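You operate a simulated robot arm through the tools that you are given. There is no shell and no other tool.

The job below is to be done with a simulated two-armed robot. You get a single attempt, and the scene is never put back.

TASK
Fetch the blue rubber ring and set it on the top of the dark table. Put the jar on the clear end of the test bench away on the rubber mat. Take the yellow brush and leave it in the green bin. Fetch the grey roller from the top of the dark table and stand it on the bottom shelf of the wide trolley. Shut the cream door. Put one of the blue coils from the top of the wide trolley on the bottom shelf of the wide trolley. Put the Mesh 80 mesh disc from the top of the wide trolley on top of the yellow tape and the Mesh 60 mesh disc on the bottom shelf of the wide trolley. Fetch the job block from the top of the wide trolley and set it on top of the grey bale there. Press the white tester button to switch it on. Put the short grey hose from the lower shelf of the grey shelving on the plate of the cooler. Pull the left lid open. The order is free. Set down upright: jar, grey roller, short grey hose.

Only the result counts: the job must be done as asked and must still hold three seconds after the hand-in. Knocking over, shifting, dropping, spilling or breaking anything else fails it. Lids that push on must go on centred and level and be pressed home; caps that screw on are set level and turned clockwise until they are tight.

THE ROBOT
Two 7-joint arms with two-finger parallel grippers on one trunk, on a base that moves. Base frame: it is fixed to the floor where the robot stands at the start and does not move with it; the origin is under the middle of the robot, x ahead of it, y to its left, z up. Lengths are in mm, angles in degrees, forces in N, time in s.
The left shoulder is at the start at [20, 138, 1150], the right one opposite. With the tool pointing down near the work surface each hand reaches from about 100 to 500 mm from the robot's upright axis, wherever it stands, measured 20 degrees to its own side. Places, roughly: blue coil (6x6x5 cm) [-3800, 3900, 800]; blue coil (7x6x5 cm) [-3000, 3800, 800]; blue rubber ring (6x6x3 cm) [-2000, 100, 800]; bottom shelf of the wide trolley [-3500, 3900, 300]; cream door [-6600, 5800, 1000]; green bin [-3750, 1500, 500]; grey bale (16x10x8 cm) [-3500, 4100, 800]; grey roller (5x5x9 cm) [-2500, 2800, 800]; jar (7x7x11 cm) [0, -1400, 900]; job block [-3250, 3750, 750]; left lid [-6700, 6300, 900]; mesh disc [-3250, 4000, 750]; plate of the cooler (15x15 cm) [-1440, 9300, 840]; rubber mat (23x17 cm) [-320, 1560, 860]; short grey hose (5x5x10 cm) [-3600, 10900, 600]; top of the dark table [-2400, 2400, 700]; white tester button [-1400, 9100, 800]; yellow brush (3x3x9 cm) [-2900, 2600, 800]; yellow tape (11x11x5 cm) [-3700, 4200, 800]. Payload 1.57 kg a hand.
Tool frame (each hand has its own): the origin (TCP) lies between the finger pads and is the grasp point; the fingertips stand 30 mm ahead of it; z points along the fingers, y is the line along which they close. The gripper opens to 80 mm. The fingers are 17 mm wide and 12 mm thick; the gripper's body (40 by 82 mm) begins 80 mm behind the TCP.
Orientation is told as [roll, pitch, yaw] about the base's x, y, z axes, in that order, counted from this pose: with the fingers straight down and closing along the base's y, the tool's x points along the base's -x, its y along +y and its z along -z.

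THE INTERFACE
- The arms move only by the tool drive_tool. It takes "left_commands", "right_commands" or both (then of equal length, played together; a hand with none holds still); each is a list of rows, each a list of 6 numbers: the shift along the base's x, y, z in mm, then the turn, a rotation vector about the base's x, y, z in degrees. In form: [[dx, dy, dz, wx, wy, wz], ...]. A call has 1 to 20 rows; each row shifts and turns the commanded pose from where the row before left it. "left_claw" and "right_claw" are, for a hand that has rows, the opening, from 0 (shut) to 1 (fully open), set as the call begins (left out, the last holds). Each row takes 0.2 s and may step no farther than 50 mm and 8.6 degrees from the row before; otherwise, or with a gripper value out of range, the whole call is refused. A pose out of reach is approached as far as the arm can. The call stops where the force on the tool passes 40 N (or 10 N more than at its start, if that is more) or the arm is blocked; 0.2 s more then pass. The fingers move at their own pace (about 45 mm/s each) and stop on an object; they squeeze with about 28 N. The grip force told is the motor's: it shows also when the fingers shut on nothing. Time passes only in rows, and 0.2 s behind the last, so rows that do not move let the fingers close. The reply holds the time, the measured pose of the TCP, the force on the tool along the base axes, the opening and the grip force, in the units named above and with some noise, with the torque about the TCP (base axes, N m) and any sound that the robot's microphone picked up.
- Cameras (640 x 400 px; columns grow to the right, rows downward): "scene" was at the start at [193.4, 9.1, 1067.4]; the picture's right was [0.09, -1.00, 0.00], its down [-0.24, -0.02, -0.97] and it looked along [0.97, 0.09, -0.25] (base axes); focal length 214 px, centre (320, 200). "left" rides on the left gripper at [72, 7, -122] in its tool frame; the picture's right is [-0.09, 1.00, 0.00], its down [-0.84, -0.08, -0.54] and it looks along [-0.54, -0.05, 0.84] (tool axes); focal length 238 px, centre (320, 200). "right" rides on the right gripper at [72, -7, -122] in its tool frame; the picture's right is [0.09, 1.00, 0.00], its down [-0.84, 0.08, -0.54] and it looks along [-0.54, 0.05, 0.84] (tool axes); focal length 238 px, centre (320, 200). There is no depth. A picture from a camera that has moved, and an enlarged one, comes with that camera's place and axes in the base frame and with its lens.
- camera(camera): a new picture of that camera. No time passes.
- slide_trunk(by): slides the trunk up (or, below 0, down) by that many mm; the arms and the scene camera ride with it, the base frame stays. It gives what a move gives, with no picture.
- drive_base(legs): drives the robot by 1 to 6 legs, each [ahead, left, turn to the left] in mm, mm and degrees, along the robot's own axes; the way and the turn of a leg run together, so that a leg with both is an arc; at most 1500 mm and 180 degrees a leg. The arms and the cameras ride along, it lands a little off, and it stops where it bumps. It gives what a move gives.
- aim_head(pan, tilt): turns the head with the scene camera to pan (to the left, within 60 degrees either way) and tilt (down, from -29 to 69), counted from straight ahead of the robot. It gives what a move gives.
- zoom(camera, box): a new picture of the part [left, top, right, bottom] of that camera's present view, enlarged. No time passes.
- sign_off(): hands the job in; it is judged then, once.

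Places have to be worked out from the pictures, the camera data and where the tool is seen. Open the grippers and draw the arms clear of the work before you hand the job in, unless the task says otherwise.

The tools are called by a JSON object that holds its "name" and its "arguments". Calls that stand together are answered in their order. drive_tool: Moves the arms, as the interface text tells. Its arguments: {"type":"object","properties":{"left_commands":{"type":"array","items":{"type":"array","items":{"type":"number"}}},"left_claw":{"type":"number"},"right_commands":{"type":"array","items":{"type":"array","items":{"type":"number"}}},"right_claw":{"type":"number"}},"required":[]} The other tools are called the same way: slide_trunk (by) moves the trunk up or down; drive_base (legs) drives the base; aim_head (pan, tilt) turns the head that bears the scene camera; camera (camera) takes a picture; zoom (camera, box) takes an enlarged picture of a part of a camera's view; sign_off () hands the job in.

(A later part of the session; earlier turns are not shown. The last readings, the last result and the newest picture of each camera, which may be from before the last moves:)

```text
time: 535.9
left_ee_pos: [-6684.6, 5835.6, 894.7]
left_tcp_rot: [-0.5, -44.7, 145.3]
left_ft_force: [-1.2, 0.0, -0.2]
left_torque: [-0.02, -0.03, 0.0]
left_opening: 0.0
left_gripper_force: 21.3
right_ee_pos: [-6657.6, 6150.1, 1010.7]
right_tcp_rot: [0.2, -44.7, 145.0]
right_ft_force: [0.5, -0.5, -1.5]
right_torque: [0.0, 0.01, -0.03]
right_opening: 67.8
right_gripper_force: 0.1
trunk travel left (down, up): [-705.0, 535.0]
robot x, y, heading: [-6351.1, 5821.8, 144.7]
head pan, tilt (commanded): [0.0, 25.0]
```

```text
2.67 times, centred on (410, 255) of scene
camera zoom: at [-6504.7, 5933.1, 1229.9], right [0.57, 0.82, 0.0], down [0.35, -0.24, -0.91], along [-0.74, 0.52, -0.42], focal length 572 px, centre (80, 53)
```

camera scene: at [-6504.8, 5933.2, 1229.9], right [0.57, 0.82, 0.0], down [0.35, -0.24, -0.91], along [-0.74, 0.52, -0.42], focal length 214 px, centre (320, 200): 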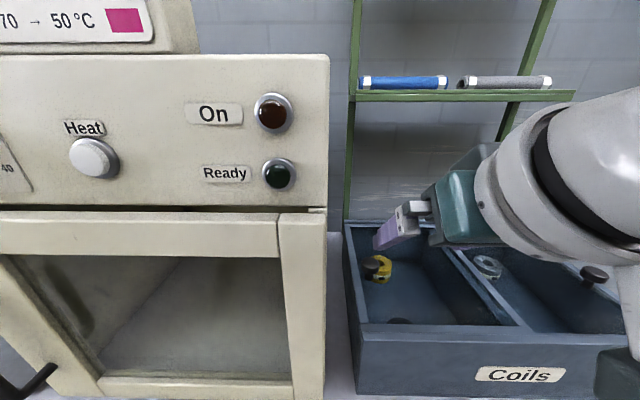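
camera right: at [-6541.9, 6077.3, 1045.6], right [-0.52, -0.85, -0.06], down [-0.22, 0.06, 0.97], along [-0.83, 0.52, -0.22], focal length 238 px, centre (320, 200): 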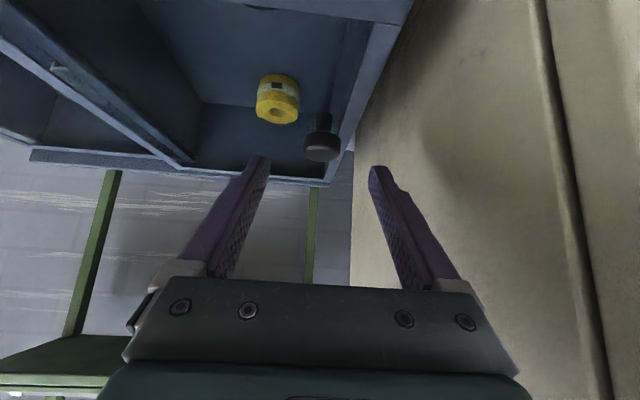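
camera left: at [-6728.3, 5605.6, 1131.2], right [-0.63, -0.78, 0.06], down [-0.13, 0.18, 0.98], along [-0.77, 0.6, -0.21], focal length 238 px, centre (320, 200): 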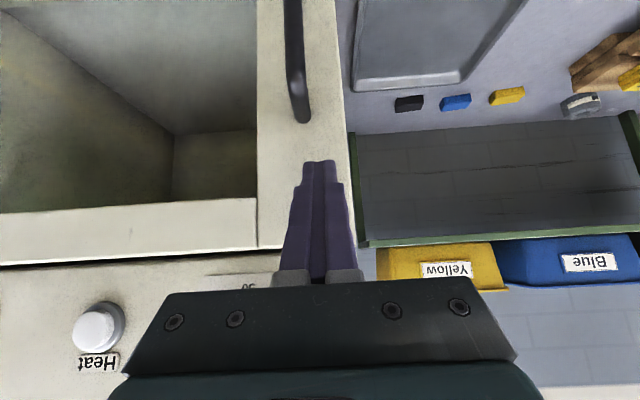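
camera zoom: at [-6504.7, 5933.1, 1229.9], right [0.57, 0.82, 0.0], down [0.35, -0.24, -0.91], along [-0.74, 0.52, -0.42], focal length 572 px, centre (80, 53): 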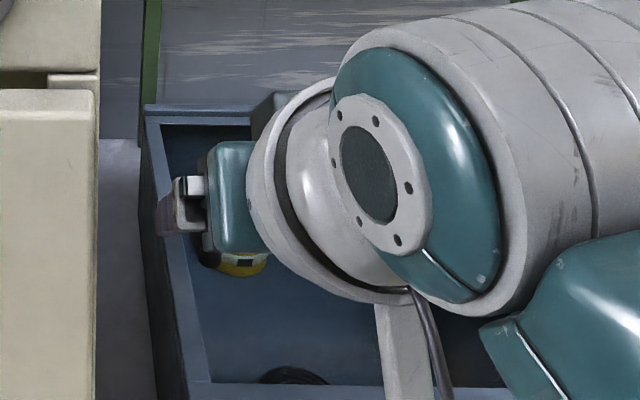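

Knob is centred between the fingers. I advance along the tool axis to the knob and close on it.

{"name": "drive_tool", "arguments": {"right_commands": [[-12.3, 8.6, -15, 0, 0, 0], [-12.3, 8.6, -15, 0, 0, 0], [-12.3, 8.6, -15, 0, 0, 0], [0, 0, 0, 0, 0, 0]], "right_claw": 0.85}}

{"name": "camera", "arguments": {"camera": "right"}}

```text
time: 536.9
left_ee_pos: [-6684.4, 5835.7, 895.3]
left_tcp_rot: [-0.6, -44.6, 145.3]
left_ft_force: [-0.2, -0.6, -0.3]
left_torque: [-0.03, 0.02, 0.0]
left_opening: 0.0
left_gripper_force: 21.9
right_ee_pos: [-6696.1, 6176.5, 965.5]
right_tcp_rot: [0.1, -44.9, 145.1]
right_ft_force: [0.0, 0.6, 0.3]
right_torque: [-0.02, 0.01, -0.01]
right_opening: 67.9
right_gripper_force: 0.1
trunk travel left (down, up): [-705.0, 535.0]
robot x, y, heading: [-6344.7, 5822.9, 145.0]
head pan, tilt (commanded): [0.0, 25.0]
```

```text
taken
camera right: at [-6579.8, 6103.7, 1001.2], right [-0.52, -0.85, -0.06], down [-0.22, 0.06, 0.97], along [-0.83, 0.52, -0.22], focal length 238 px, centre (320, 200)
```

right: 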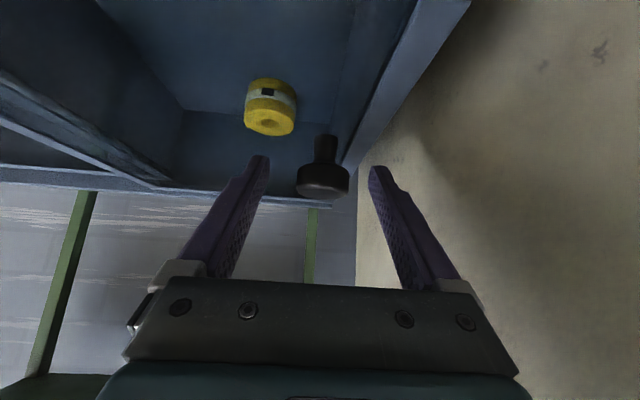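

The knob head is at the TCP. I close the fingers on it.

{"name": "drive_tool", "arguments": {"right_commands": [[0, 0, 0, 0, 0, 0], [0, 0, 0, 0, 0, 0], [0, 0, 0, 0, 0, 0], [0, 0, 0, 0, 0, 0]], "right_claw": 0}}

{"name": "camera", "arguments": {"camera": "right"}}

```text
time: 537.9
left_ee_pos: [-6684.5, 5836.0, 895.4]
left_tcp_rot: [-0.5, -44.8, 145.3]
left_ft_force: [-1.1, 0.0, 0.3]
left_torque: [-0.04, 0.03, 0.02]
left_opening: 0.0
left_gripper_force: 21.3
right_ee_pos: [-6696.3, 6175.9, 967.1]
right_tcp_rot: [0.0, -44.8, 145.0]
right_ft_force: [-1.2, 0.6, -0.5]
right_torque: [0.11, 0.04, 0.03]
right_opening: 31.4
right_gripper_force: 30.0
trunk travel left (down, up): [-705.0, 535.0]
robot x, y, heading: [-6349.7, 5821.3, 145.0]
head pan, tilt (commanded): [0.0, 25.0]
```

```text
taken
camera right: at [-6579.6, 6103.6, 1001.3], right [-0.52, -0.85, -0.06], down [-0.22, 0.06, 0.97], along [-0.83, 0.52, -0.22], focal length 238 px, centre (320, 200)
```

right: 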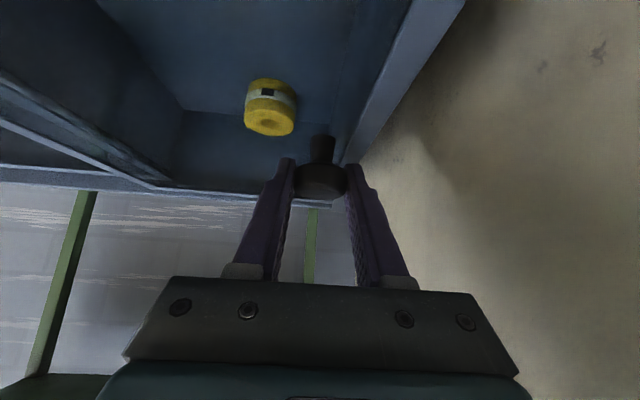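

The knob is gripped (31 mm). I test gently whether the lid slides to the right by a few millimetres, watching the force.

{"name": "drive_tool", "arguments": {"right_commands": [[1.7, 2.5, 0, 0, 0, 0], [1.7, 2.5, 0, 0, 0, 0], [0, 0, 0, 0, 0, 0]]}}

```text
time: 538.7
left_ee_pos: [-6683.9, 5835.4, 895.1]
left_tcp_rot: [-0.4, -44.6, 145.3]
left_ft_force: [0.5, -0.1, -0.2]
left_torque: [-0.01, 0.02, 0.0]
left_opening: 0.0
left_gripper_force: 21.3
right_ee_pos: [-6691.7, 6181.3, 966.3]
right_tcp_rot: [0.1, -44.8, 145.0]
right_ft_force: [-1.5, -0.5, 0.5]
right_torque: [-0.02, 0.0, 0.1]
right_opening: 31.0
right_gripper_force: 40.3
trunk travel left (down, up): [-705.0, 535.0]
robot x, y, heading: [-6348.1, 5824.0, 145.1]
head pan, tilt (commanded): [0.0, 25.0]
```

It moved about 6 mm with hardly any force, so the lid slides. I continue to the right in small rows.

{"name": "drive_tool", "arguments": {"right_commands": [[5.7, 8.2, 0, 0, 0, 0], [5.7, 8.2, 0, 0, 0, 0], [5.7, 8.2, 0, 0, 0, 0], [0, 0, 0, 0, 0, 0]]}}

{"name": "camera", "arguments": {"camera": "right"}}

{"name": "zoom", "arguments": {"camera": "scene", "box": [320, 180, 560, 350]}}

```text
time: 539.7
left_ee_pos: [-6684.1, 5836.1, 895.2]
left_tcp_rot: [-0.5, -44.7, 145.2]
left_ft_force: [-0.1, 0.3, -0.7]
left_torque: [0.0, 0.01, 0.01]
left_opening: 0.0
left_gripper_force: 21.7
right_ee_pos: [-6673.4, 6206.3, 965.8]
right_tcp_rot: [0.0, -44.9, 145.0]
right_ft_force: [5.8, -3.6, 13.2]
right_torque: [-0.23, -0.3, 0.03]
right_opening: 31.2
right_gripper_force: 39.9
trunk travel left (down, up): [-705.0, 535.0]
robot x, y, heading: [-6348.2, 5824.6, 145.3]
head pan, tilt (commanded): [0.0, 25.0]
```

```text
taken
camera right: at [-6557.9, 6133.2, 1000.9], right [-0.52, -0.85, -0.06], down [-0.22, 0.06, 0.97], along [-0.83, 0.52, -0.21], focal length 238 px, centre (320, 200)
```

right: 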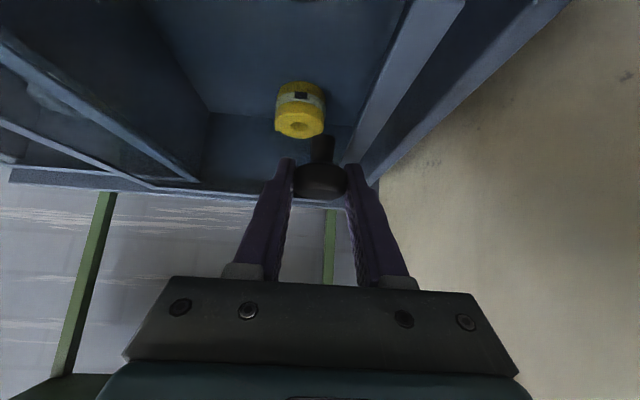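

```text
2.35 times, centred on (440, 265) of scene
camera zoom: at [-6504.6, 5933.3, 1230.0], right [0.57, 0.82, 0.0], down [0.35, -0.24, -0.91], along [-0.74, 0.52, -0.42], focal length 505 px, centre (38, 47)
```

zoom: 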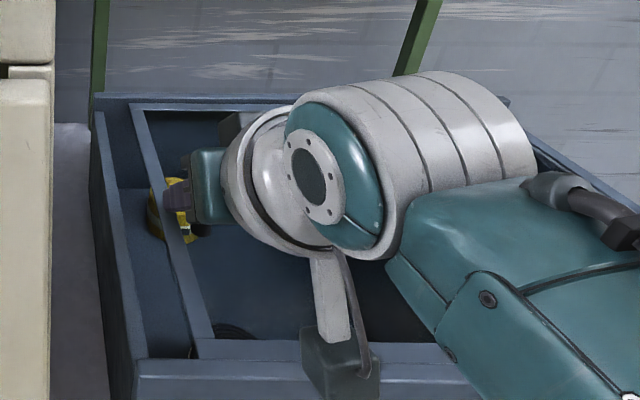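

The lid slides open to the right (a gap has appeared at the left). I keep sliding it, easing the slight downward pressure.

{"name": "drive_tool", "arguments": {"right_commands": [[7.5, 10.7, 1, 0, 0, 0], [7.5, 10.7, 0, 0, 0, 0], [7.5, 10.7, 0, 0, 0, 0], [7.5, 10.7, 0, 0, 0, 0], [0, 0, 0, 0, 0, 0]]}}

{"name": "zoom", "arguments": {"camera": "scene", "box": [320, 180, 560, 350]}}

```text
time: 540.9
left_ee_pos: [-6685.5, 5837.1, 895.0]
left_tcp_rot: [-0.5, -44.7, 145.4]
left_ft_force: [-0.6, -0.2, 0.3]
left_torque: [0.0, -0.02, -0.03]
left_opening: 0.0
left_gripper_force: 22.0
right_ee_pos: [-6643.2, 6248.4, 966.8]
right_tcp_rot: [0.0, -44.7, 145.1]
right_ft_force: [-9.6, 8.0, -12.5]
right_torque: [0.1, 0.09, 0.06]
right_opening: 31.0
right_gripper_force: 40.0
trunk travel left (down, up): [-705.0, 535.0]
robot x, y, heading: [-6349.0, 5821.9, 145.1]
head pan, tilt (commanded): [0.0, 25.0]
```

```text
2.35 times, centred on (440, 265) of scene
camera zoom: at [-6505.6, 5933.5, 1229.9], right [0.57, 0.82, 0.0], down [0.35, -0.24, -0.91], along [-0.74, 0.52, -0.42], focal length 505 px, centre (38, 47)
```

zoom: 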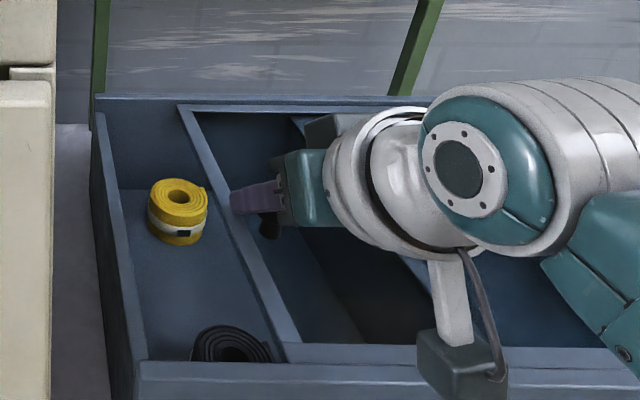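

The lid is about 85 mm open. I continue with a slightly corrected direction to keep side forces low.

{"name": "drive_tool", "arguments": {"right_commands": [[6.4, 11.3, -0.5, 0, 0, 0], [7.1, 10.9, 0, 0, 0, 0], [7.1, 10.9, 0, 0, 0, 0], [7.1, 10.9, 0, 0, 0, 0], [0, 0, 0, 0, 0, 0]]}}

{"name": "zoom", "arguments": {"camera": "scene", "box": [320, 180, 640, 380]}}

```text
time: 542.1
left_ee_pos: [-6681.1, 5834.8, 892.8]
left_tcp_rot: [-0.5, -44.5, 145.5]
left_ft_force: [0.2, 0.5, 0.5]
left_torque: [0.02, 0.01, 0.01]
left_opening: 0.1
left_gripper_force: 21.5
right_ee_pos: [-6614.6, 6291.9, 965.8]
right_tcp_rot: [-0.1, -44.7, 145.1]
right_ft_force: [16.8, -12.8, 19.7]
right_torque: [-0.1, -0.15, 0.04]
right_opening: 31.2
right_gripper_force: 40.3
trunk travel left (down, up): [-705.0, 535.0]
robot x, y, heading: [-6347.4, 5822.8, 145.1]
head pan, tilt (commanded): [0.0, 25.0]
```

```text
2.00 times, centred on (480, 280) of scene
camera zoom: at [-6503.2, 5932.8, 1229.5], right [0.57, 0.82, 0.0], down [0.35, -0.24, -0.91], along [-0.74, 0.52, -0.42], focal length 429 px, centre (0, 40)
```

zoom: 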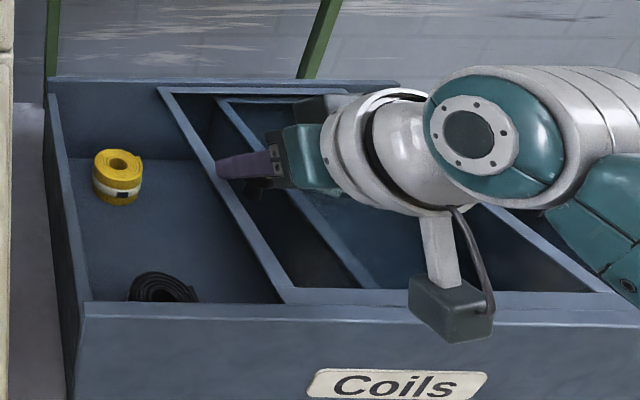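

About 137 mm open; forces show I over-corrected, so I ease back/up a little and continue.

{"name": "drive_tool", "arguments": {"right_commands": [[1.2, -0.9, 0.8, 0, 0, 0], [5.7, 8.2, 0, 0, 0, 0], [5.7, 8.2, 0, 0, 0, 0], [5.7, 8.2, 0, 0, 0, 0], [0, 0, 0, 0, 0, 0]]}}

{"name": "zoom", "arguments": {"camera": "scene", "box": [320, 180, 640, 380]}}

```text
time: 543.3
left_ee_pos: [-6684.8, 5834.1, 894.8]
left_tcp_rot: [-0.4, -44.8, 145.3]
left_ft_force: [-0.8, -0.1, 0.0]
left_torque: [-0.02, 0.0, 0.02]
left_opening: 0.0
left_gripper_force: 21.2
right_ee_pos: [-6597.6, 6315.1, 965.0]
right_tcp_rot: [0.2, -44.5, 144.9]
right_ft_force: [-9.4, 6.8, -22.4]
right_torque: [-0.06, 0.0, 0.06]
right_opening: 31.1
right_gripper_force: 39.7
trunk travel left (down, up): [-705.0, 535.0]
robot x, y, heading: [-6346.0, 5821.3, 145.0]
head pan, tilt (commanded): [0.0, 25.0]
```

```text
2.00 times, centred on (480, 280) of scene
camera zoom: at [-6505.2, 5932.5, 1229.6], right [0.57, 0.82, 0.0], down [0.35, -0.24, -0.91], along [-0.74, 0.52, -0.42], focal length 429 px, centre (0, 40)
```

zoom: 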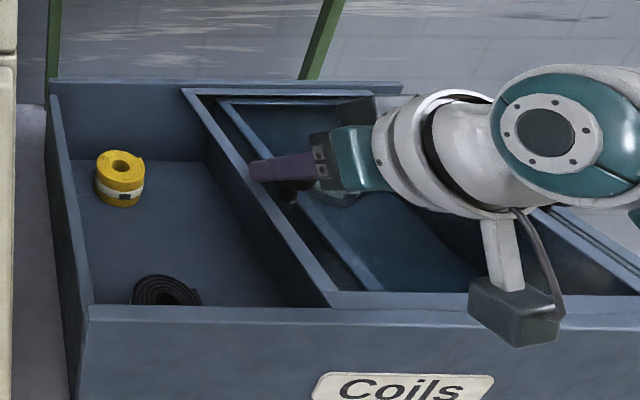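

Nearly fully open (171 mm). I continue a bit more until it stops.

{"name": "drive_tool", "arguments": {"right_commands": [[4.2, 7.0, -0.7, 0, 0, 0], [4.6, 6.6, 0, 0, 0, 0], [4.6, 6.6, 0, 0, 0, 0], [0, 0, 0, 0, 0, 0]]}}

{"name": "zoom", "arguments": {"camera": "scene", "box": [320, 180, 640, 380]}}

```text
time: 544.2
left_ee_pos: [-6683.9, 5831.6, 894.7]
left_tcp_rot: [-0.3, -44.6, 145.3]
left_ft_force: [0.1, -0.1, 0.0]
left_torque: [0.0, 0.0, 0.01]
left_opening: 0.2
left_gripper_force: 20.8
right_ee_pos: [-6592.1, 6322.3, 964.2]
right_tcp_rot: [2.0, -44.4, 144.6]
right_ft_force: [-3.0, -16.0, 1.9]
right_torque: [-0.67, -0.19, 0.38]
right_opening: 31.2
right_gripper_force: 40.0
trunk travel left (down, up): [-705.0, 535.0]
robot x, y, heading: [-6348.5, 5819.9, 145.0]
head pan, tilt (commanded): [0.0, 25.0]
stopped in row 4 (right hand): the force on the tool passed its limit at 41 N (the readings are from after the stop); the commanded pose is now the measured one
```

```text
2.00 times, centred on (480, 280) of scene
camera zoom: at [-6505.4, 5930.0, 1229.8], right [0.57, 0.82, 0.0], down [0.35, -0.24, -0.91], along [-0.74, 0.52, -0.42], focal length 429 px, centre (0, 40)
```

zoom: 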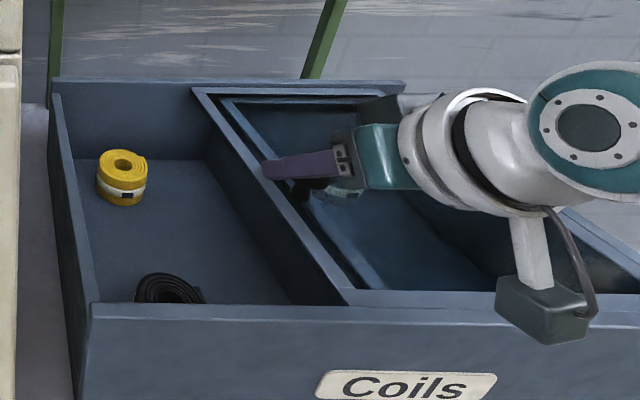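

The lid reached its end stop (about 180 mm): fully open. I release the knob and retreat up and back.

{"name": "drive_tool", "arguments": {"right_commands": [[0, 0, 0, 0, 0, 0], [0, 0, 0, 0, 0, 0], [0, 0, 0, 0, 0, 0]], "right_claw": 0.85}}

{"name": "drive_tool", "arguments": {"right_commands": [[12.3, -8.6, 16, 0, 0, 0], [16, -11, 22, 0, 0, 0], [20, -14, 30, 0, 0, 0], [20, -14, 30, 0, 0, 0], [0, 0, 0, 0, 0, 0]]}}

{"name": "camera", "arguments": {"camera": "scene"}}

```text
time: 545.0
left_ee_pos: [-6684.1, 5835.2, 894.6]
left_tcp_rot: [-0.5, -44.7, 145.5]
left_ft_force: [0.3, -0.9, 0.2]
left_torque: [0.02, -0.01, -0.03]
left_opening: 0.1
left_gripper_force: 21.3
right_ee_pos: [-6588.7, 6329.1, 967.2]
right_tcp_rot: [1.1, -44.9, 144.9]
right_ft_force: [0.8, 0.0, -0.3]
right_torque: [0.0, 0.03, -0.01]
right_opening: 68.1
right_gripper_force: 0.1
trunk travel left (down, up): [-705.0, 535.0]
robot x, y, heading: [-6349.1, 5822.6, 145.4]
head pan, tilt (commanded): [0.0, 25.0]
```

```text
time: 546.2
left_ee_pos: [-6683.6, 5835.0, 895.5]
left_tcp_rot: [-0.6, -44.7, 145.4]
left_ft_force: [1.2, -0.2, -0.1]
left_torque: [0.03, 0.0, 0.0]
left_opening: 0.0
left_gripper_force: 21.3
right_ee_pos: [-6519.7, 6281.8, 1064.8]
right_tcp_rot: [1.2, -44.8, 144.8]
right_ft_force: [0.4, -0.5, 0.5]
right_torque: [-0.03, -0.02, 0.02]
right_opening: 68.0
right_gripper_force: 0.0
trunk travel left (down, up): [-705.0, 535.0]
robot x, y, heading: [-6348.7, 5822.0, 145.2]
head pan, tilt (commanded): [0.0, 25.0]
```

```text
taken
camera scene: at [-6505.0, 5932.3, 1229.9], right [0.57, 0.82, 0.0], down [0.35, -0.24, -0.91], along [-0.74, 0.52, -0.42], focal length 214 px, centre (320, 200)
```

scene: 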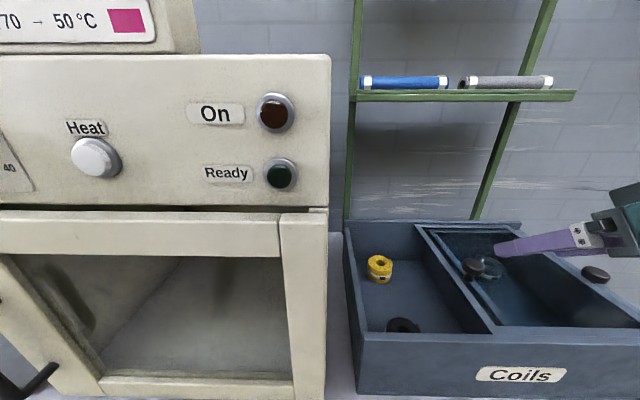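

The left lid is open and the left compartment uncovered. Next the hose and cooler to the north: I back off, move right clear of the bench, and turn to look north.

{"name": "drive_base", "arguments": {"legs": [[-320, 0, 0], [0, -850, 0], [0, 0, -90]]}}

{"name": "aim_head", "arguments": {"pan": 0, "tilt": 10}}

{"name": "camera", "arguments": {"camera": "scene"}}

```text
time: 556.3
left_ee_pos: [-5605.1, 6677.7, 894.5]
left_tcp_rot: [-0.5, -44.8, 57.3]
left_ft_force: [0.7, 0.3, -0.9]
left_torque: [0.0, -0.01, 0.02]
left_opening: 0.1
left_gripper_force: 21.6
right_ee_pos: [-5150.7, 6530.0, 1066.6]
right_tcp_rot: [1.0, -44.9, 56.8]
right_ft_force: [-0.2, -0.2, 0.4]
right_torque: [0.03, 0.02, -0.02]
right_opening: 67.8
right_gripper_force: 0.1
trunk travel left (down, up): [-705.0, 535.0]
robot x, y, heading: [-5604.3, 6341.3, 57.1]
head pan, tilt (commanded): [0.0, 25.0]
```

```text
time: 557.1
left_ee_pos: [-5603.2, 6678.1, 894.9]
left_tcp_rot: [-0.5, -44.7, 57.4]
left_ft_force: [-0.7, 0.2, -0.9]
left_torque: [0.0, -0.02, 0.01]
left_opening: 0.0
left_gripper_force: 20.8
right_ee_pos: [-5151.3, 6531.5, 1065.2]
right_tcp_rot: [1.0, -44.9, 57.0]
right_ft_force: [-0.3, 0.1, 0.0]
right_torque: [0.0, -0.01, 0.01]
right_opening: 68.1
right_gripper_force: 0.2
trunk travel left (down, up): [-705.0, 535.0]
robot x, y, heading: [-5601.9, 6341.6, 57.3]
head pan, tilt (commanded): [0.0, 10.0]
```

```text
taken
camera scene: at [-5499.6, 6504.3, 1254.2], right [0.84, -0.54, 0.0], down [-0.09, -0.15, -0.98], along [0.53, 0.83, -0.17], focal length 214 px, centre (320, 200)
```

scene: 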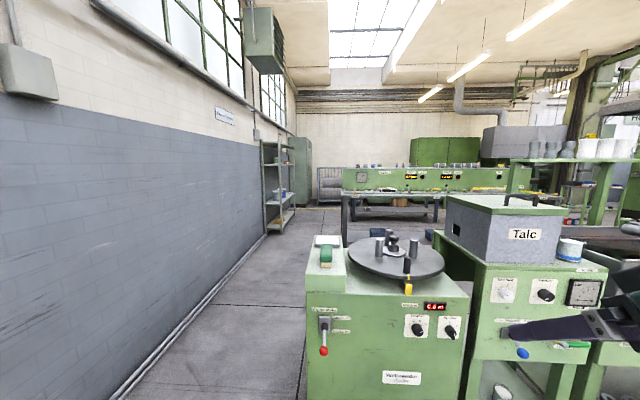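

There's a corridor about 1 m wide along the wall leading to the shelving. I align with it: a small turn, 250 ahead, 590 left, and look again before proceeding.

{"name": "drive_base", "arguments": {"legs": [[0, 0, -1.4], [250, 0, 0], [0, 590, 0]]}}

{"name": "aim_head", "arguments": {"pan": 0, "tilt": 25}}

{"name": "camera", "arguments": {"camera": "scene"}}

```text
time: 562.2
left_ee_pos: [-5937.0, 7222.5, 895.2]
left_tcp_rot: [-0.5, -44.7, 55.0]
left_ft_force: [-0.1, 0.6, 0.3]
left_torque: [-0.02, 0.02, 0.02]
left_opening: 0.1
left_gripper_force: 21.4
right_ee_pos: [-5493.1, 7055.4, 1065.8]
right_tcp_rot: [1.1, -44.9, 54.5]
right_ft_force: [-0.8, 0.4, 0.9]
right_torque: [-0.01, -0.02, -0.02]
right_opening: 67.9
right_gripper_force: 0.1
trunk travel left (down, up): [-705.0, 535.0]
robot x, y, heading: [-5954.1, 6888.5, 54.6]
head pan, tilt (commanded): [0.0, 10.0]
```

```text
time: 563.0
left_ee_pos: [-5937.5, 7222.6, 893.4]
left_tcp_rot: [-0.5, -44.7, 55.0]
left_ft_force: [0.3, 0.2, -0.7]
left_torque: [0.0, -0.01, 0.02]
left_opening: 0.1
left_gripper_force: 21.6
right_ee_pos: [-5492.5, 7055.7, 1065.6]
right_tcp_rot: [1.2, -44.9, 54.4]
right_ft_force: [-0.8, -0.4, 0.4]
right_torque: [0.04, 0.02, 0.02]
right_opening: 68.0
right_gripper_force: 0.0
trunk travel left (down, up): [-705.0, 535.0]
robot x, y, heading: [-5952.7, 6887.1, 54.6]
head pan, tilt (commanded): [0.0, 25.0]
```

```text
taken
camera scene: at [-5841.8, 7044.0, 1229.9], right [0.82, -0.58, 0.0], down [-0.24, -0.34, -0.91], along [0.52, 0.74, -0.42], focal length 214 px, centre (320, 200)
```

scene: 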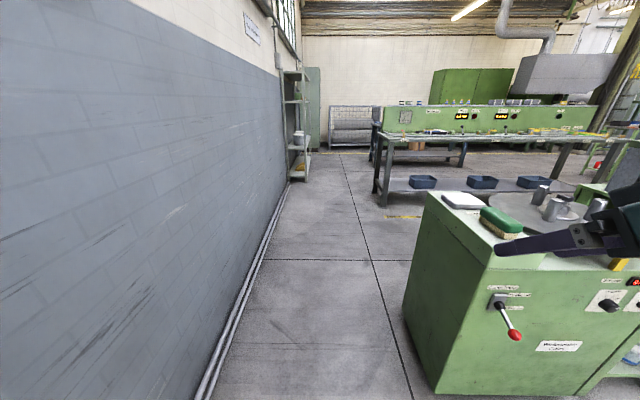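

The corridor is centred on me. I drive 1450 mm ahead and look at the shelving.

{"name": "drive_base", "arguments": {"legs": [[1450, 0, 0]]}}

{"name": "camera", "arguments": {"camera": "scene"}}

{"name": "zoom", "arguments": {"camera": "scene", "box": [200, 80, 480, 255]}}

```text
time: 570.1
left_ee_pos: [-5115.3, 8394.5, 895.1]
left_tcp_rot: [-0.5, -44.6, 55.3]
left_ft_force: [0.1, 0.5, -0.4]
left_torque: [0.02, 0.03, 0.0]
left_opening: 0.0
left_gripper_force: 21.4
right_ee_pos: [-4669.0, 8227.1, 1065.9]
right_tcp_rot: [1.1, -44.9, 54.7]
right_ft_force: [-0.8, 0.2, -0.2]
right_torque: [-0.01, -0.01, 0.02]
right_opening: 68.1
right_gripper_force: 0.0
trunk travel left (down, up): [-705.0, 535.0]
robot x, y, heading: [-5125.5, 8055.1, 54.8]
head pan, tilt (commanded): [0.0, 25.0]
```

```text
taken
camera scene: at [-5017.8, 8215.2, 1229.9], right [0.82, -0.57, 0.0], down [-0.24, -0.35, -0.91], along [0.52, 0.74, -0.42], focal length 214 px, centre (320, 200)
```

scene: 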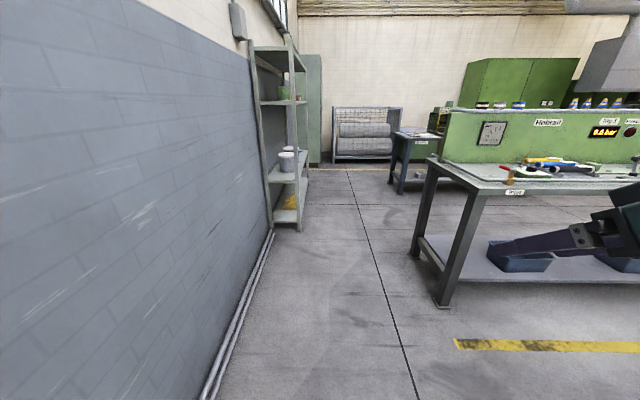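

```text
2.29 times, centred on (340, 168) of scene
camera zoom: at [-5017.8, 8215.2, 1229.9], right [0.82, -0.57, 0.0], down [-0.24, -0.35, -0.91], along [0.52, 0.74, -0.42], focal length 490 px, centre (274, 274)
```

zoom: 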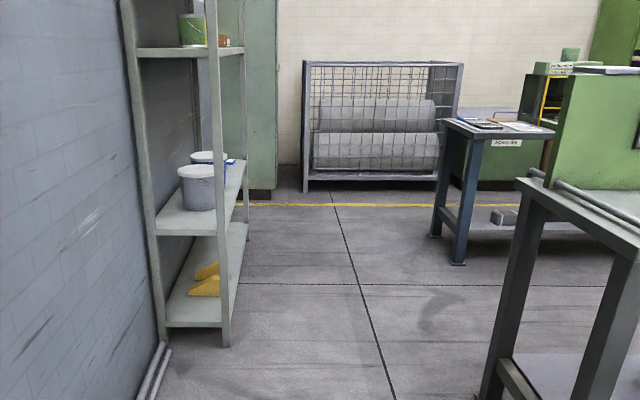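

The shelving is ahead on the left. I shift right 420 mm, drive about 3.06 m ahead and turn left to face the shelving.

{"name": "drive_base", "arguments": {"legs": [[0, -420, 0], [1400, 0, 0], [1400, 0, 0]]}}

{"name": "aim_head", "arguments": {"pan": 40, "tilt": 20}}

{"name": "camera", "arguments": {"camera": "scene"}}

```text
time: 585.9
left_ee_pos: [-3105.8, 10439.7, 895.5]
left_tcp_rot: [-0.4, -44.7, 53.5]
left_ft_force: [0.9, -0.3, 0.0]
left_torque: [-0.01, 0.0, -0.03]
left_opening: 0.0
left_gripper_force: 21.1
right_ee_pos: [-2665.0, 10262.1, 1065.8]
right_tcp_rot: [1.1, -44.9, 53.0]
right_ft_force: [1.5, -0.7, 0.8]
right_torque: [-0.01, 0.01, 0.01]
right_opening: 67.7
right_gripper_force: 0.1
trunk travel left (down, up): [-705.0, 535.0]
robot x, y, heading: [-3127.6, 10102.0, 53.2]
head pan, tilt (commanded): [0.0, 25.0]
```

```text
time: 587.0
left_ee_pos: [-3106.0, 10440.2, 895.0]
left_tcp_rot: [-0.4, -44.7, 53.5]
left_ft_force: [0.2, -0.4, 0.8]
left_torque: [0.01, 0.01, 0.02]
left_opening: 0.1
left_gripper_force: 22.4
right_ee_pos: [-2666.0, 10259.9, 1065.3]
right_tcp_rot: [1.1, -44.9, 53.0]
right_ft_force: [0.8, -0.2, 1.4]
right_torque: [0.0, -0.03, 0.01]
right_opening: 67.9
right_gripper_force: 0.0
trunk travel left (down, up): [-705.0, 535.0]
robot x, y, heading: [-3132.1, 10109.1, 53.6]
head pan, tilt (commanded): [40.0, 20.0]
```

```text
taken
camera scene: at [-3074.8, 10277.9, 1238.0], right [1.0, 0.06, 0.0], down [0.02, -0.34, -0.94], along [-0.05, 0.94, -0.34], focal length 214 px, centre (320, 200)
```

scene: 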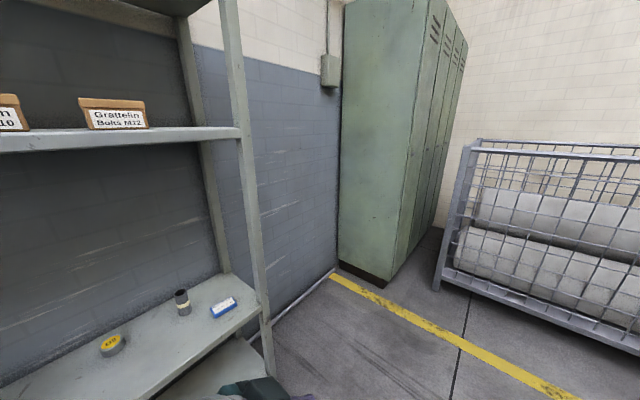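

The short grey hose stands on the shelving's lower shelf (z≈550). I move 225 mm ahead, turn left to face the shelving, and lower the trunk 400 mm.

{"name": "drive_base", "arguments": {"legs": [[225, 0, 0], [0, 0, 92]]}}

{"name": "slide_trunk", "arguments": {"by": -400}}

{"name": "aim_head", "arguments": {"pan": 0, "tilt": 30}}

{"name": "camera", "arguments": {"camera": "scene"}}

{"name": "camera", "arguments": {"camera": "right"}}

```text
time: 592.6
left_ee_pos: [-3329.8, 10297.8, 894.7]
left_tcp_rot: [-0.6, -44.7, 145.7]
left_ft_force: [0.0, -0.5, -0.1]
left_torque: [-0.01, 0.0, 0.02]
left_opening: 0.1
left_gripper_force: 21.5
right_ee_pos: [-3169.0, 10744.2, 1066.5]
right_tcp_rot: [1.1, -44.9, 145.2]
right_ft_force: [0.6, 0.2, 0.5]
right_torque: [0.0, -0.02, -0.01]
right_opening: 68.1
right_gripper_force: 0.1
trunk travel left (down, up): [-705.0, 535.0]
robot x, y, heading: [-2996.2, 10287.2, 145.5]
head pan, tilt (commanded): [40.0, 20.0]
```

```text
time: 596.5
left_ee_pos: [-3329.9, 10297.5, 495.4]
left_tcp_rot: [-0.5, -44.7, 145.8]
left_ft_force: [-0.7, -0.9, 0.7]
left_torque: [0.0, -0.01, -0.01]
left_opening: 0.0
left_gripper_force: 21.5
right_ee_pos: [-3169.2, 10743.9, 665.8]
right_tcp_rot: [1.1, -45.0, 145.1]
right_ft_force: [-1.0, -0.7, -0.3]
right_torque: [-0.01, -0.02, 0.01]
right_opening: 67.9
right_gripper_force: 0.1
trunk travel left (down, up): [-305.0, 935.0]
robot x, y, heading: [-2992.9, 10285.0, 145.6]
head pan, tilt (commanded): [40.0, 20.0]
```

```text
time: 597.5
left_ee_pos: [-3329.8, 10297.0, 493.3]
left_tcp_rot: [-0.4, -44.7, 145.8]
left_ft_force: [0.1, -0.2, -0.6]
left_torque: [-0.01, -0.01, 0.01]
left_opening: 0.0
left_gripper_force: 21.0
right_ee_pos: [-3169.3, 10744.4, 665.8]
right_tcp_rot: [1.1, -44.9, 145.2]
right_ft_force: [-0.8, 0.3, 0.4]
right_torque: [0.01, -0.02, -0.04]
right_opening: 67.9
right_gripper_force: 0.1
trunk travel left (down, up): [-305.0, 935.0]
robot x, y, heading: [-2993.1, 10287.5, 145.4]
head pan, tilt (commanded): [0.0, 30.0]
```

```text
taken
camera scene: at [-3150.3, 10394.5, 821.9], right [0.57, 0.82, 0.0], down [0.41, -0.28, -0.87], along [-0.71, 0.49, -0.5], focal length 214 px, centre (320, 200)
```

scene: 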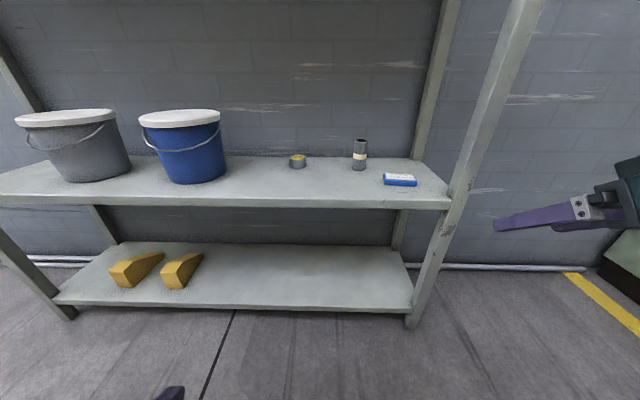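

```text
taken
camera right: at [-3051.3, 10674.0, 700.6], right [-0.5, -0.86, -0.05], down [-0.21, 0.07, 0.98], along [-0.84, 0.5, -0.21], focal length 238 px, centre (320, 200)
```

right: 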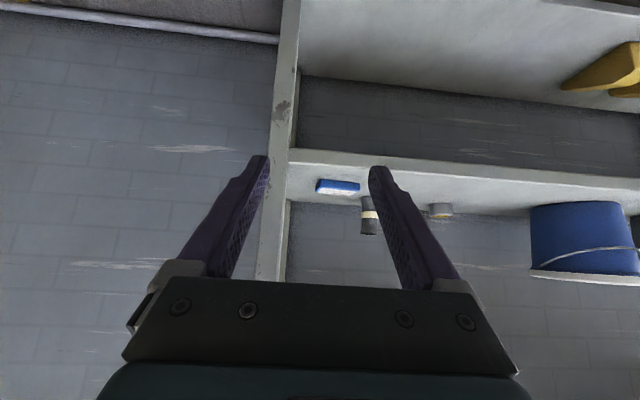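

The hose is ~839 mm ahead and 125 mm right of my axis, 180 mm behind the shelf front (shelf z≈568). I bring the right hand inward, then separately drive 290 mm ahead.

{"name": "drive_tool", "arguments": {"right_commands": [[-21.3, -30.9, 5, 0, 0, 0], [-21.3, -30.9, 5, 0, 0, 0], [-21.3, -30.9, 5, 0, 0, 0], [-21.3, -30.9, 5, 0, 0, 0], [0, 0, 0, 0, 0, 0]], "right_claw": 1}}

{"name": "drive_base", "arguments": {"legs": [[290, 0, 0]]}}

{"name": "camera", "arguments": {"camera": "scene"}}

{"name": "camera", "arguments": {"camera": "right"}}

```text
time: 598.8
left_ee_pos: [-3327.9, 10298.5, 493.8]
left_tcp_rot: [-0.5, -44.6, 145.8]
left_ft_force: [0.6, -0.6, -0.1]
left_torque: [0.01, 0.02, 0.03]
left_opening: 0.1
left_gripper_force: 21.8
right_ee_pos: [-3255.8, 10618.6, 684.7]
right_tcp_rot: [1.1, -44.9, 145.3]
right_ft_force: [0.4, 0.2, 0.8]
right_torque: [0.01, 0.02, 0.0]
right_opening: 80.0
right_gripper_force: 0.1
trunk travel left (down, up): [-305.0, 935.0]
robot x, y, heading: [-2994.9, 10281.3, 145.4]
head pan, tilt (commanded): [0.0, 30.0]
```

```text
time: 600.7
left_ee_pos: [-3563.1, 10455.3, 495.0]
left_tcp_rot: [-0.6, -44.7, 145.8]
left_ft_force: [-0.4, 0.2, 0.3]
left_torque: [0.04, -0.02, 0.04]
left_opening: 0.0
left_gripper_force: 21.2
right_ee_pos: [-3488.3, 10778.4, 685.6]
right_tcp_rot: [1.1, -44.8, 145.4]
right_ft_force: [-0.2, 0.6, 0.0]
right_torque: [0.01, 0.01, -0.01]
right_opening: 79.9
right_gripper_force: 0.0
trunk travel left (down, up): [-305.0, 935.0]
robot x, y, heading: [-3229.7, 10446.9, 145.7]
head pan, tilt (commanded): [0.0, 30.0]
```

```text
taken
camera scene: at [-3382.6, 10553.8, 821.9], right [0.57, 0.82, 0.0], down [0.41, -0.28, -0.87], along [-0.71, 0.49, -0.5], focal length 214 px, centre (320, 200)
```

scene: 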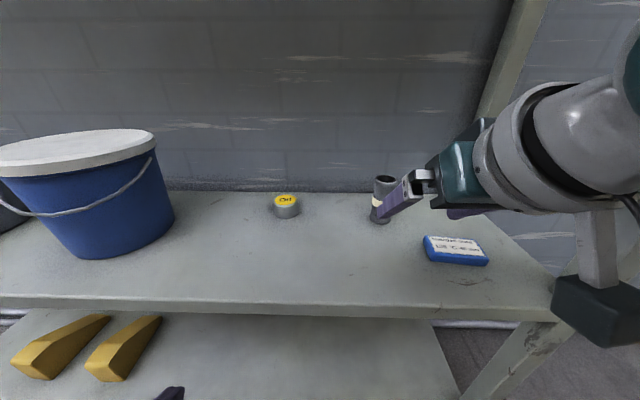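

```text
taken
camera right: at [-3370.4, 10707.7, 720.2], right [-0.5, -0.86, -0.05], down [-0.21, 0.06, 0.98], along [-0.84, 0.5, -0.21], focal length 238 px, centre (320, 200)
```

right: 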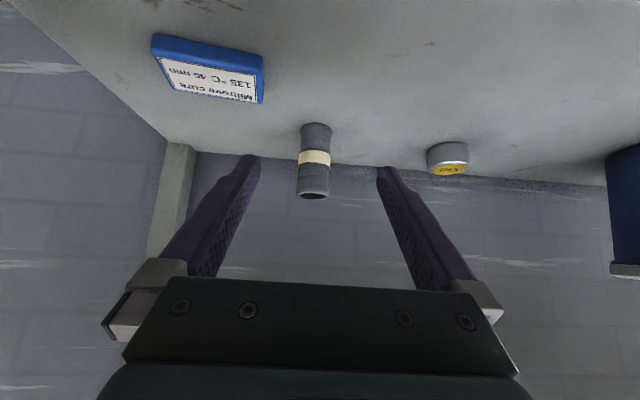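

The hose is triangulated at [-3618, 10866] with top z≈648 and shelf z≈552; the hand is laterally aligned. I move to the pre-grasp point.

{"name": "drive_tool", "arguments": {"right_commands": [[-26.5, 17.8, -8, 0, 0, 0], [-26.5, 17.8, -8, 0, 0, 0], [-26.5, 17.8, -8, 0, 0, 0], [0, 0, 0, 0, 0, 0]], "right_claw": 1}}

{"name": "camera", "arguments": {"camera": "right"}}

{"name": "camera", "arguments": {"camera": "scene"}}

```text
time: 601.7
left_ee_pos: [-3561.4, 10455.9, 495.6]
left_tcp_rot: [-0.5, -44.6, 145.7]
left_ft_force: [0.6, 0.3, -0.1]
left_torque: [0.0, 0.03, -0.01]
left_opening: 0.3
left_gripper_force: 20.9
right_ee_pos: [-3568.8, 10830.2, 661.2]
right_tcp_rot: [1.2, -44.8, 145.3]
right_ft_force: [0.5, 0.4, -0.5]
right_torque: [0.01, -0.02, -0.01]
right_opening: 80.0
right_gripper_force: 0.0
trunk travel left (down, up): [-305.0, 935.0]
robot x, y, heading: [-3228.5, 10446.2, 145.5]
head pan, tilt (commanded): [0.0, 30.0]
```

```text
taken
camera right: at [-3450.8, 10760.0, 696.7], right [-0.5, -0.86, -0.05], down [-0.21, 0.07, 0.98], along [-0.84, 0.5, -0.21], focal length 238 px, centre (320, 200)
```

right: 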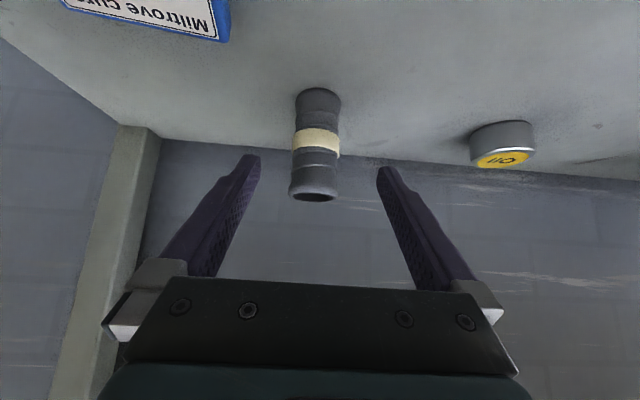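

```text
taken
camera scene: at [-3382.2, 10553.6, 821.8], right [0.57, 0.82, 0.0], down [0.41, -0.28, -0.87], along [-0.71, 0.49, -0.5], focal length 214 px, centre (320, 200)
```

scene: 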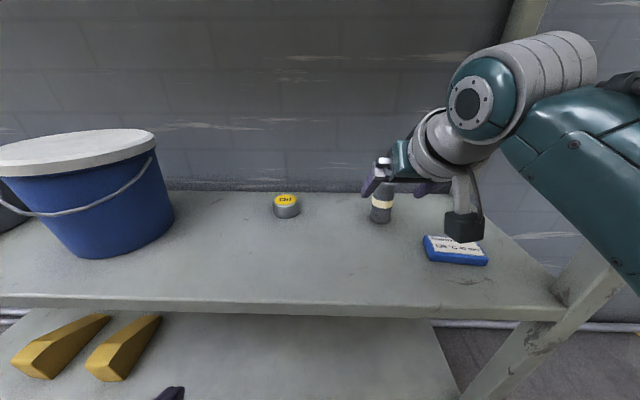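

Aligned. I advance along the tool axis onto the hose and close.

{"name": "drive_tool", "arguments": {"right_commands": [[-16.4, 11.9, -19.7, 0, 0, 0], [-16.4, 11.9, -19.7, 0, 0, 0], [-16.4, 11.9, -19.7, 0, 0, 0], [0, 0, 0, 0, 0, 0]], "right_claw": 1}}

{"name": "camera", "arguments": {"camera": "right"}}

{"name": "drive_tool", "arguments": {"right_commands": [[0, 0, 0, 0, 0, 0], [0, 0, 0, 0, 0, 0], [0, 0, 0, 0, 0, 0], [0, 0, 0, 0, 0, 0]], "right_claw": 0}}

{"name": "camera", "arguments": {"camera": "right"}}

```text
time: 602.7
left_ee_pos: [-3561.1, 10455.9, 495.0]
left_tcp_rot: [-0.5, -44.5, 145.8]
left_ft_force: [-0.9, 0.9, -0.6]
left_torque: [0.02, 0.0, -0.03]
left_opening: 0.0
left_gripper_force: 21.4
right_ee_pos: [-3616.0, 10868.1, 602.0]
right_tcp_rot: [1.2, -44.9, 145.2]
right_ft_force: [-0.1, -0.6, -0.5]
right_torque: [-0.02, 0.01, -0.01]
right_opening: 80.2
right_gripper_force: 0.1
trunk travel left (down, up): [-305.0, 935.0]
robot x, y, heading: [-3228.8, 10442.9, 145.5]
head pan, tilt (commanded): [0.0, 30.0]
```

```text
taken
camera right: at [-3498.6, 10797.7, 637.8], right [-0.5, -0.86, -0.05], down [-0.21, 0.06, 0.98], along [-0.84, 0.5, -0.21], focal length 238 px, centre (320, 200)
```

right: 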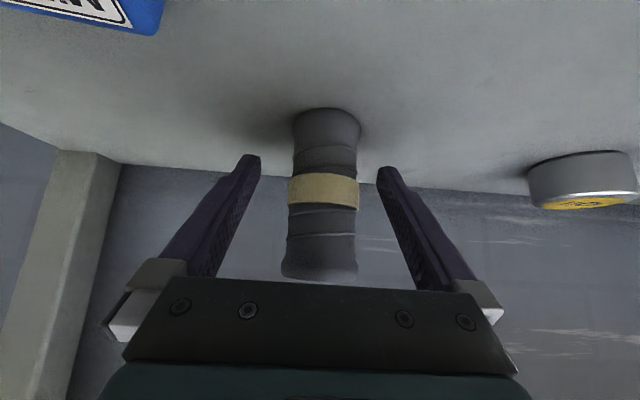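

```text
time: 603.7
left_ee_pos: [-3561.1, 10455.6, 494.9]
left_tcp_rot: [-0.4, -44.6, 145.9]
left_ft_force: [-0.1, 0.0, 0.0]
left_torque: [0.02, 0.02, 0.01]
left_opening: 0.0
left_gripper_force: 21.9
right_ee_pos: [-3616.6, 10867.0, 602.9]
right_tcp_rot: [1.2, -44.9, 145.2]
right_ft_force: [-0.1, -2.9, 3.4]
right_torque: [0.03, -0.1, -0.01]
right_opening: 44.2
right_gripper_force: 28.2
trunk travel left (down, up): [-305.0, 935.0]
robot x, y, heading: [-3226.4, 10443.4, 145.8]
head pan, tilt (commanded): [0.0, 30.0]
```

```text
taken
camera right: at [-3499.1, 10797.6, 638.1], right [-0.5, -0.86, -0.05], down [-0.21, 0.06, 0.98], along [-0.84, 0.5, -0.21], focal length 238 px, centre (320, 200)
```

right: 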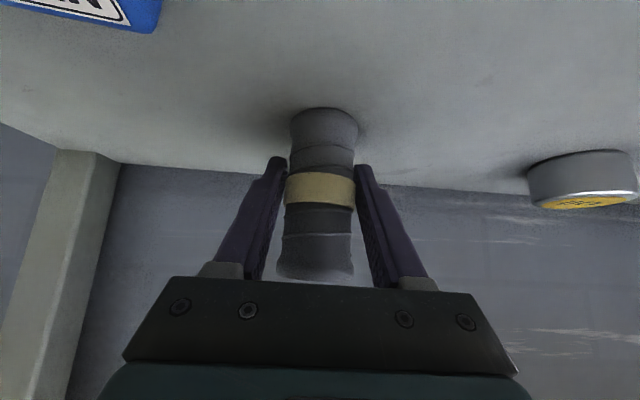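

The hose is gripped (44 mm). I lift it 80 mm and back away from the shelving.

{"name": "drive_tool", "arguments": {"right_commands": [[0, 0, 20, 0, 0, 0], [0, 0, 30, 0, 0, 0], [0, 0, 30, 0, 0, 0], [0, 0, 0, 0, 0, 0]]}}

{"name": "camera", "arguments": {"camera": "right"}}

```text
time: 604.7
left_ee_pos: [-3561.8, 10456.2, 494.6]
left_tcp_rot: [-0.6, -44.5, 145.9]
left_ft_force: [0.3, -0.5, 0.5]
left_torque: [-0.01, -0.02, -0.01]
left_opening: 0.0
left_gripper_force: 21.3
right_ee_pos: [-3615.6, 10867.0, 682.6]
right_tcp_rot: [1.2, -44.8, 145.3]
right_ft_force: [-0.4, 0.4, -1.1]
right_torque: [-0.02, -0.01, 0.01]
right_opening: 44.1
right_gripper_force: 27.6
trunk travel left (down, up): [-305.0, 935.0]
robot x, y, heading: [-3228.8, 10445.4, 145.5]
head pan, tilt (commanded): [0.0, 30.0]
```

```text
taken
camera right: at [-3498.9, 10796.7, 718.1], right [-0.5, -0.86, -0.05], down [-0.21, 0.07, 0.98], along [-0.84, 0.5, -0.21], focal length 238 px, centre (320, 200)
```

right: 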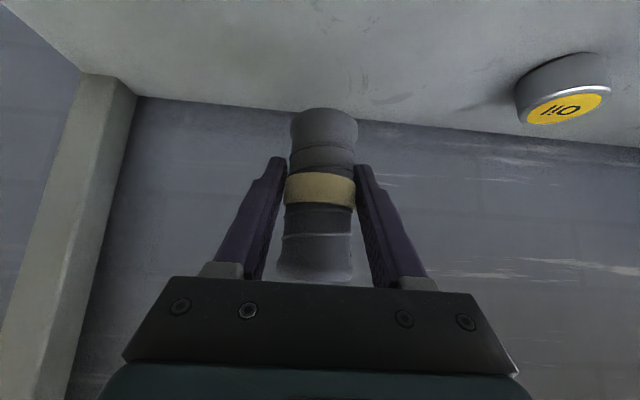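

The hose is held well. I back 380 mm, raise the trunk and turn around to face the cooler's table.

{"name": "drive_base", "arguments": {"legs": [[-380, 0, 0]]}}

{"name": "slide_trunk", "arguments": {"by": 350}}

{"name": "drive_base", "arguments": {"legs": [[0, 0, 180]]}}

{"name": "aim_head", "arguments": {"pan": 0, "tilt": 15}}

{"name": "camera", "arguments": {"camera": "scene"}}

```text
time: 607.1
left_ee_pos: [-3247.0, 10239.2, 494.0]
left_tcp_rot: [-0.4, -44.5, 146.2]
left_ft_force: [-0.6, -0.1, 0.1]
left_torque: [0.0, -0.01, 0.02]
left_opening: 0.0
left_gripper_force: 21.6
right_ee_pos: [-3303.8, 10651.5, 683.8]
right_tcp_rot: [1.1, -44.8, 145.5]
right_ft_force: [-0.5, -1.6, -0.3]
right_torque: [-0.02, -0.03, -0.01]
right_opening: 44.6
right_gripper_force: 27.6
trunk travel left (down, up): [-305.0, 935.0]
robot x, y, heading: [-2911.4, 10230.4, 145.6]
head pan, tilt (commanded): [0.0, 30.0]
```

```text
time: 610.5
left_ee_pos: [-3247.1, 10239.8, 844.1]
left_tcp_rot: [-0.4, -44.6, 146.1]
left_ft_force: [0.9, 0.8, 0.4]
left_torque: [0.0, 0.01, -0.01]
left_opening: 0.0
left_gripper_force: 22.0
right_ee_pos: [-3304.3, 10651.0, 1032.4]
right_tcp_rot: [1.1, -44.8, 145.6]
right_ft_force: [-0.2, -0.4, -0.5]
right_torque: [-0.01, 0.0, 0.0]
right_opening: 44.2
right_gripper_force: 27.8
trunk travel left (down, up): [-655.0, 585.0]
robot x, y, heading: [-2913.3, 10229.7, 145.5]
head pan, tilt (commanded): [0.0, 30.0]
```

```text
time: 618.3
left_ee_pos: [-2576.1, 10229.0, 844.7]
left_tcp_rot: [-0.5, -44.6, -32.7]
left_ft_force: [0.7, 0.4, 0.2]
left_torque: [0.0, -0.01, 0.01]
left_opening: 0.0
left_gripper_force: 21.3
right_ee_pos: [-2509.8, 9820.0, 1032.0]
right_tcp_rot: [1.1, -44.8, -33.1]
right_ft_force: [-0.2, -1.1, -1.5]
right_torque: [-0.02, 0.02, 0.01]
right_opening: 43.9
right_gripper_force: 27.6
trunk travel left (down, up): [-655.0, 585.0]
robot x, y, heading: [-2911.0, 10227.1, -33.0]
head pan, tilt (commanded): [0.0, 30.0]
```

```text
time: 619.1
left_ee_pos: [-2575.3, 10228.7, 844.7]
left_tcp_rot: [-0.5, -44.7, -32.7]
left_ft_force: [-0.1, 0.4, 0.5]
left_torque: [0.0, -0.01, -0.01]
left_opening: 0.0
left_gripper_force: 21.3
right_ee_pos: [-2509.5, 9819.0, 1033.1]
right_tcp_rot: [1.0, -44.8, -33.2]
right_ft_force: [-1.0, 0.3, -2.0]
right_torque: [0.0, -0.01, 0.04]
right_opening: 44.0
right_gripper_force: 27.8
trunk travel left (down, up): [-655.0, 585.0]
robot x, y, heading: [-2912.2, 10231.3, -32.8]
head pan, tilt (commanded): [0.0, 15.0]
```

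```text
taken
camera scene: at [-2748.5, 10126.1, 1196.0], right [-0.54, -0.84, 0.0], down [-0.22, 0.14, -0.97], along [0.81, -0.53, -0.26], focal length 214 px, centre (320, 200)
```

scene: 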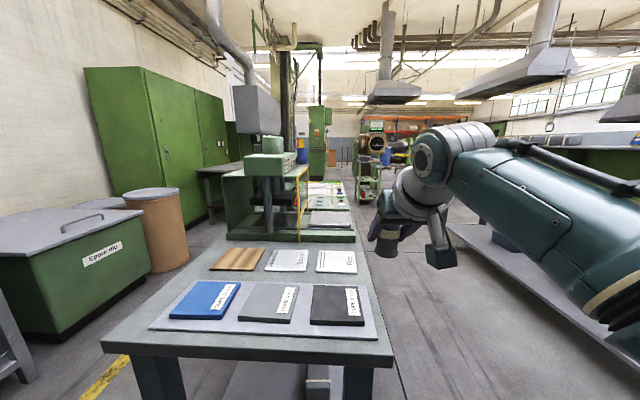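

I zoom on the area around column 325, row 195 where the cooler and tester should be.

{"name": "zoom", "arguments": {"camera": "scene", "box": [220, 130, 400, 260]}}

```text
3.08 times, centred on (310, 195) of scene
camera zoom: at [-2748.5, 10126.1, 1196.0], right [-0.54, -0.84, 0.0], down [-0.22, 0.14, -0.97], along [0.81, -0.53, -0.26], focal length 660 px, centre (351, 215)
```

zoom: 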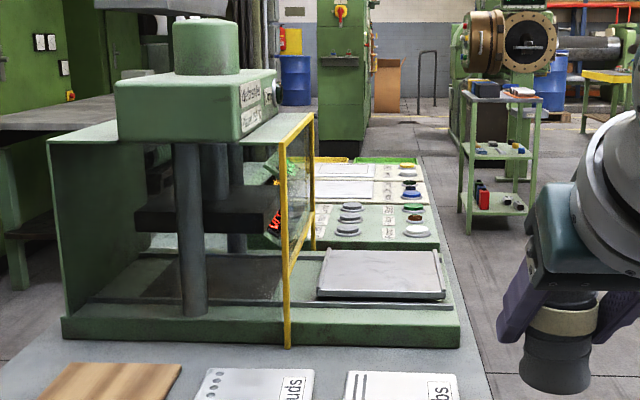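

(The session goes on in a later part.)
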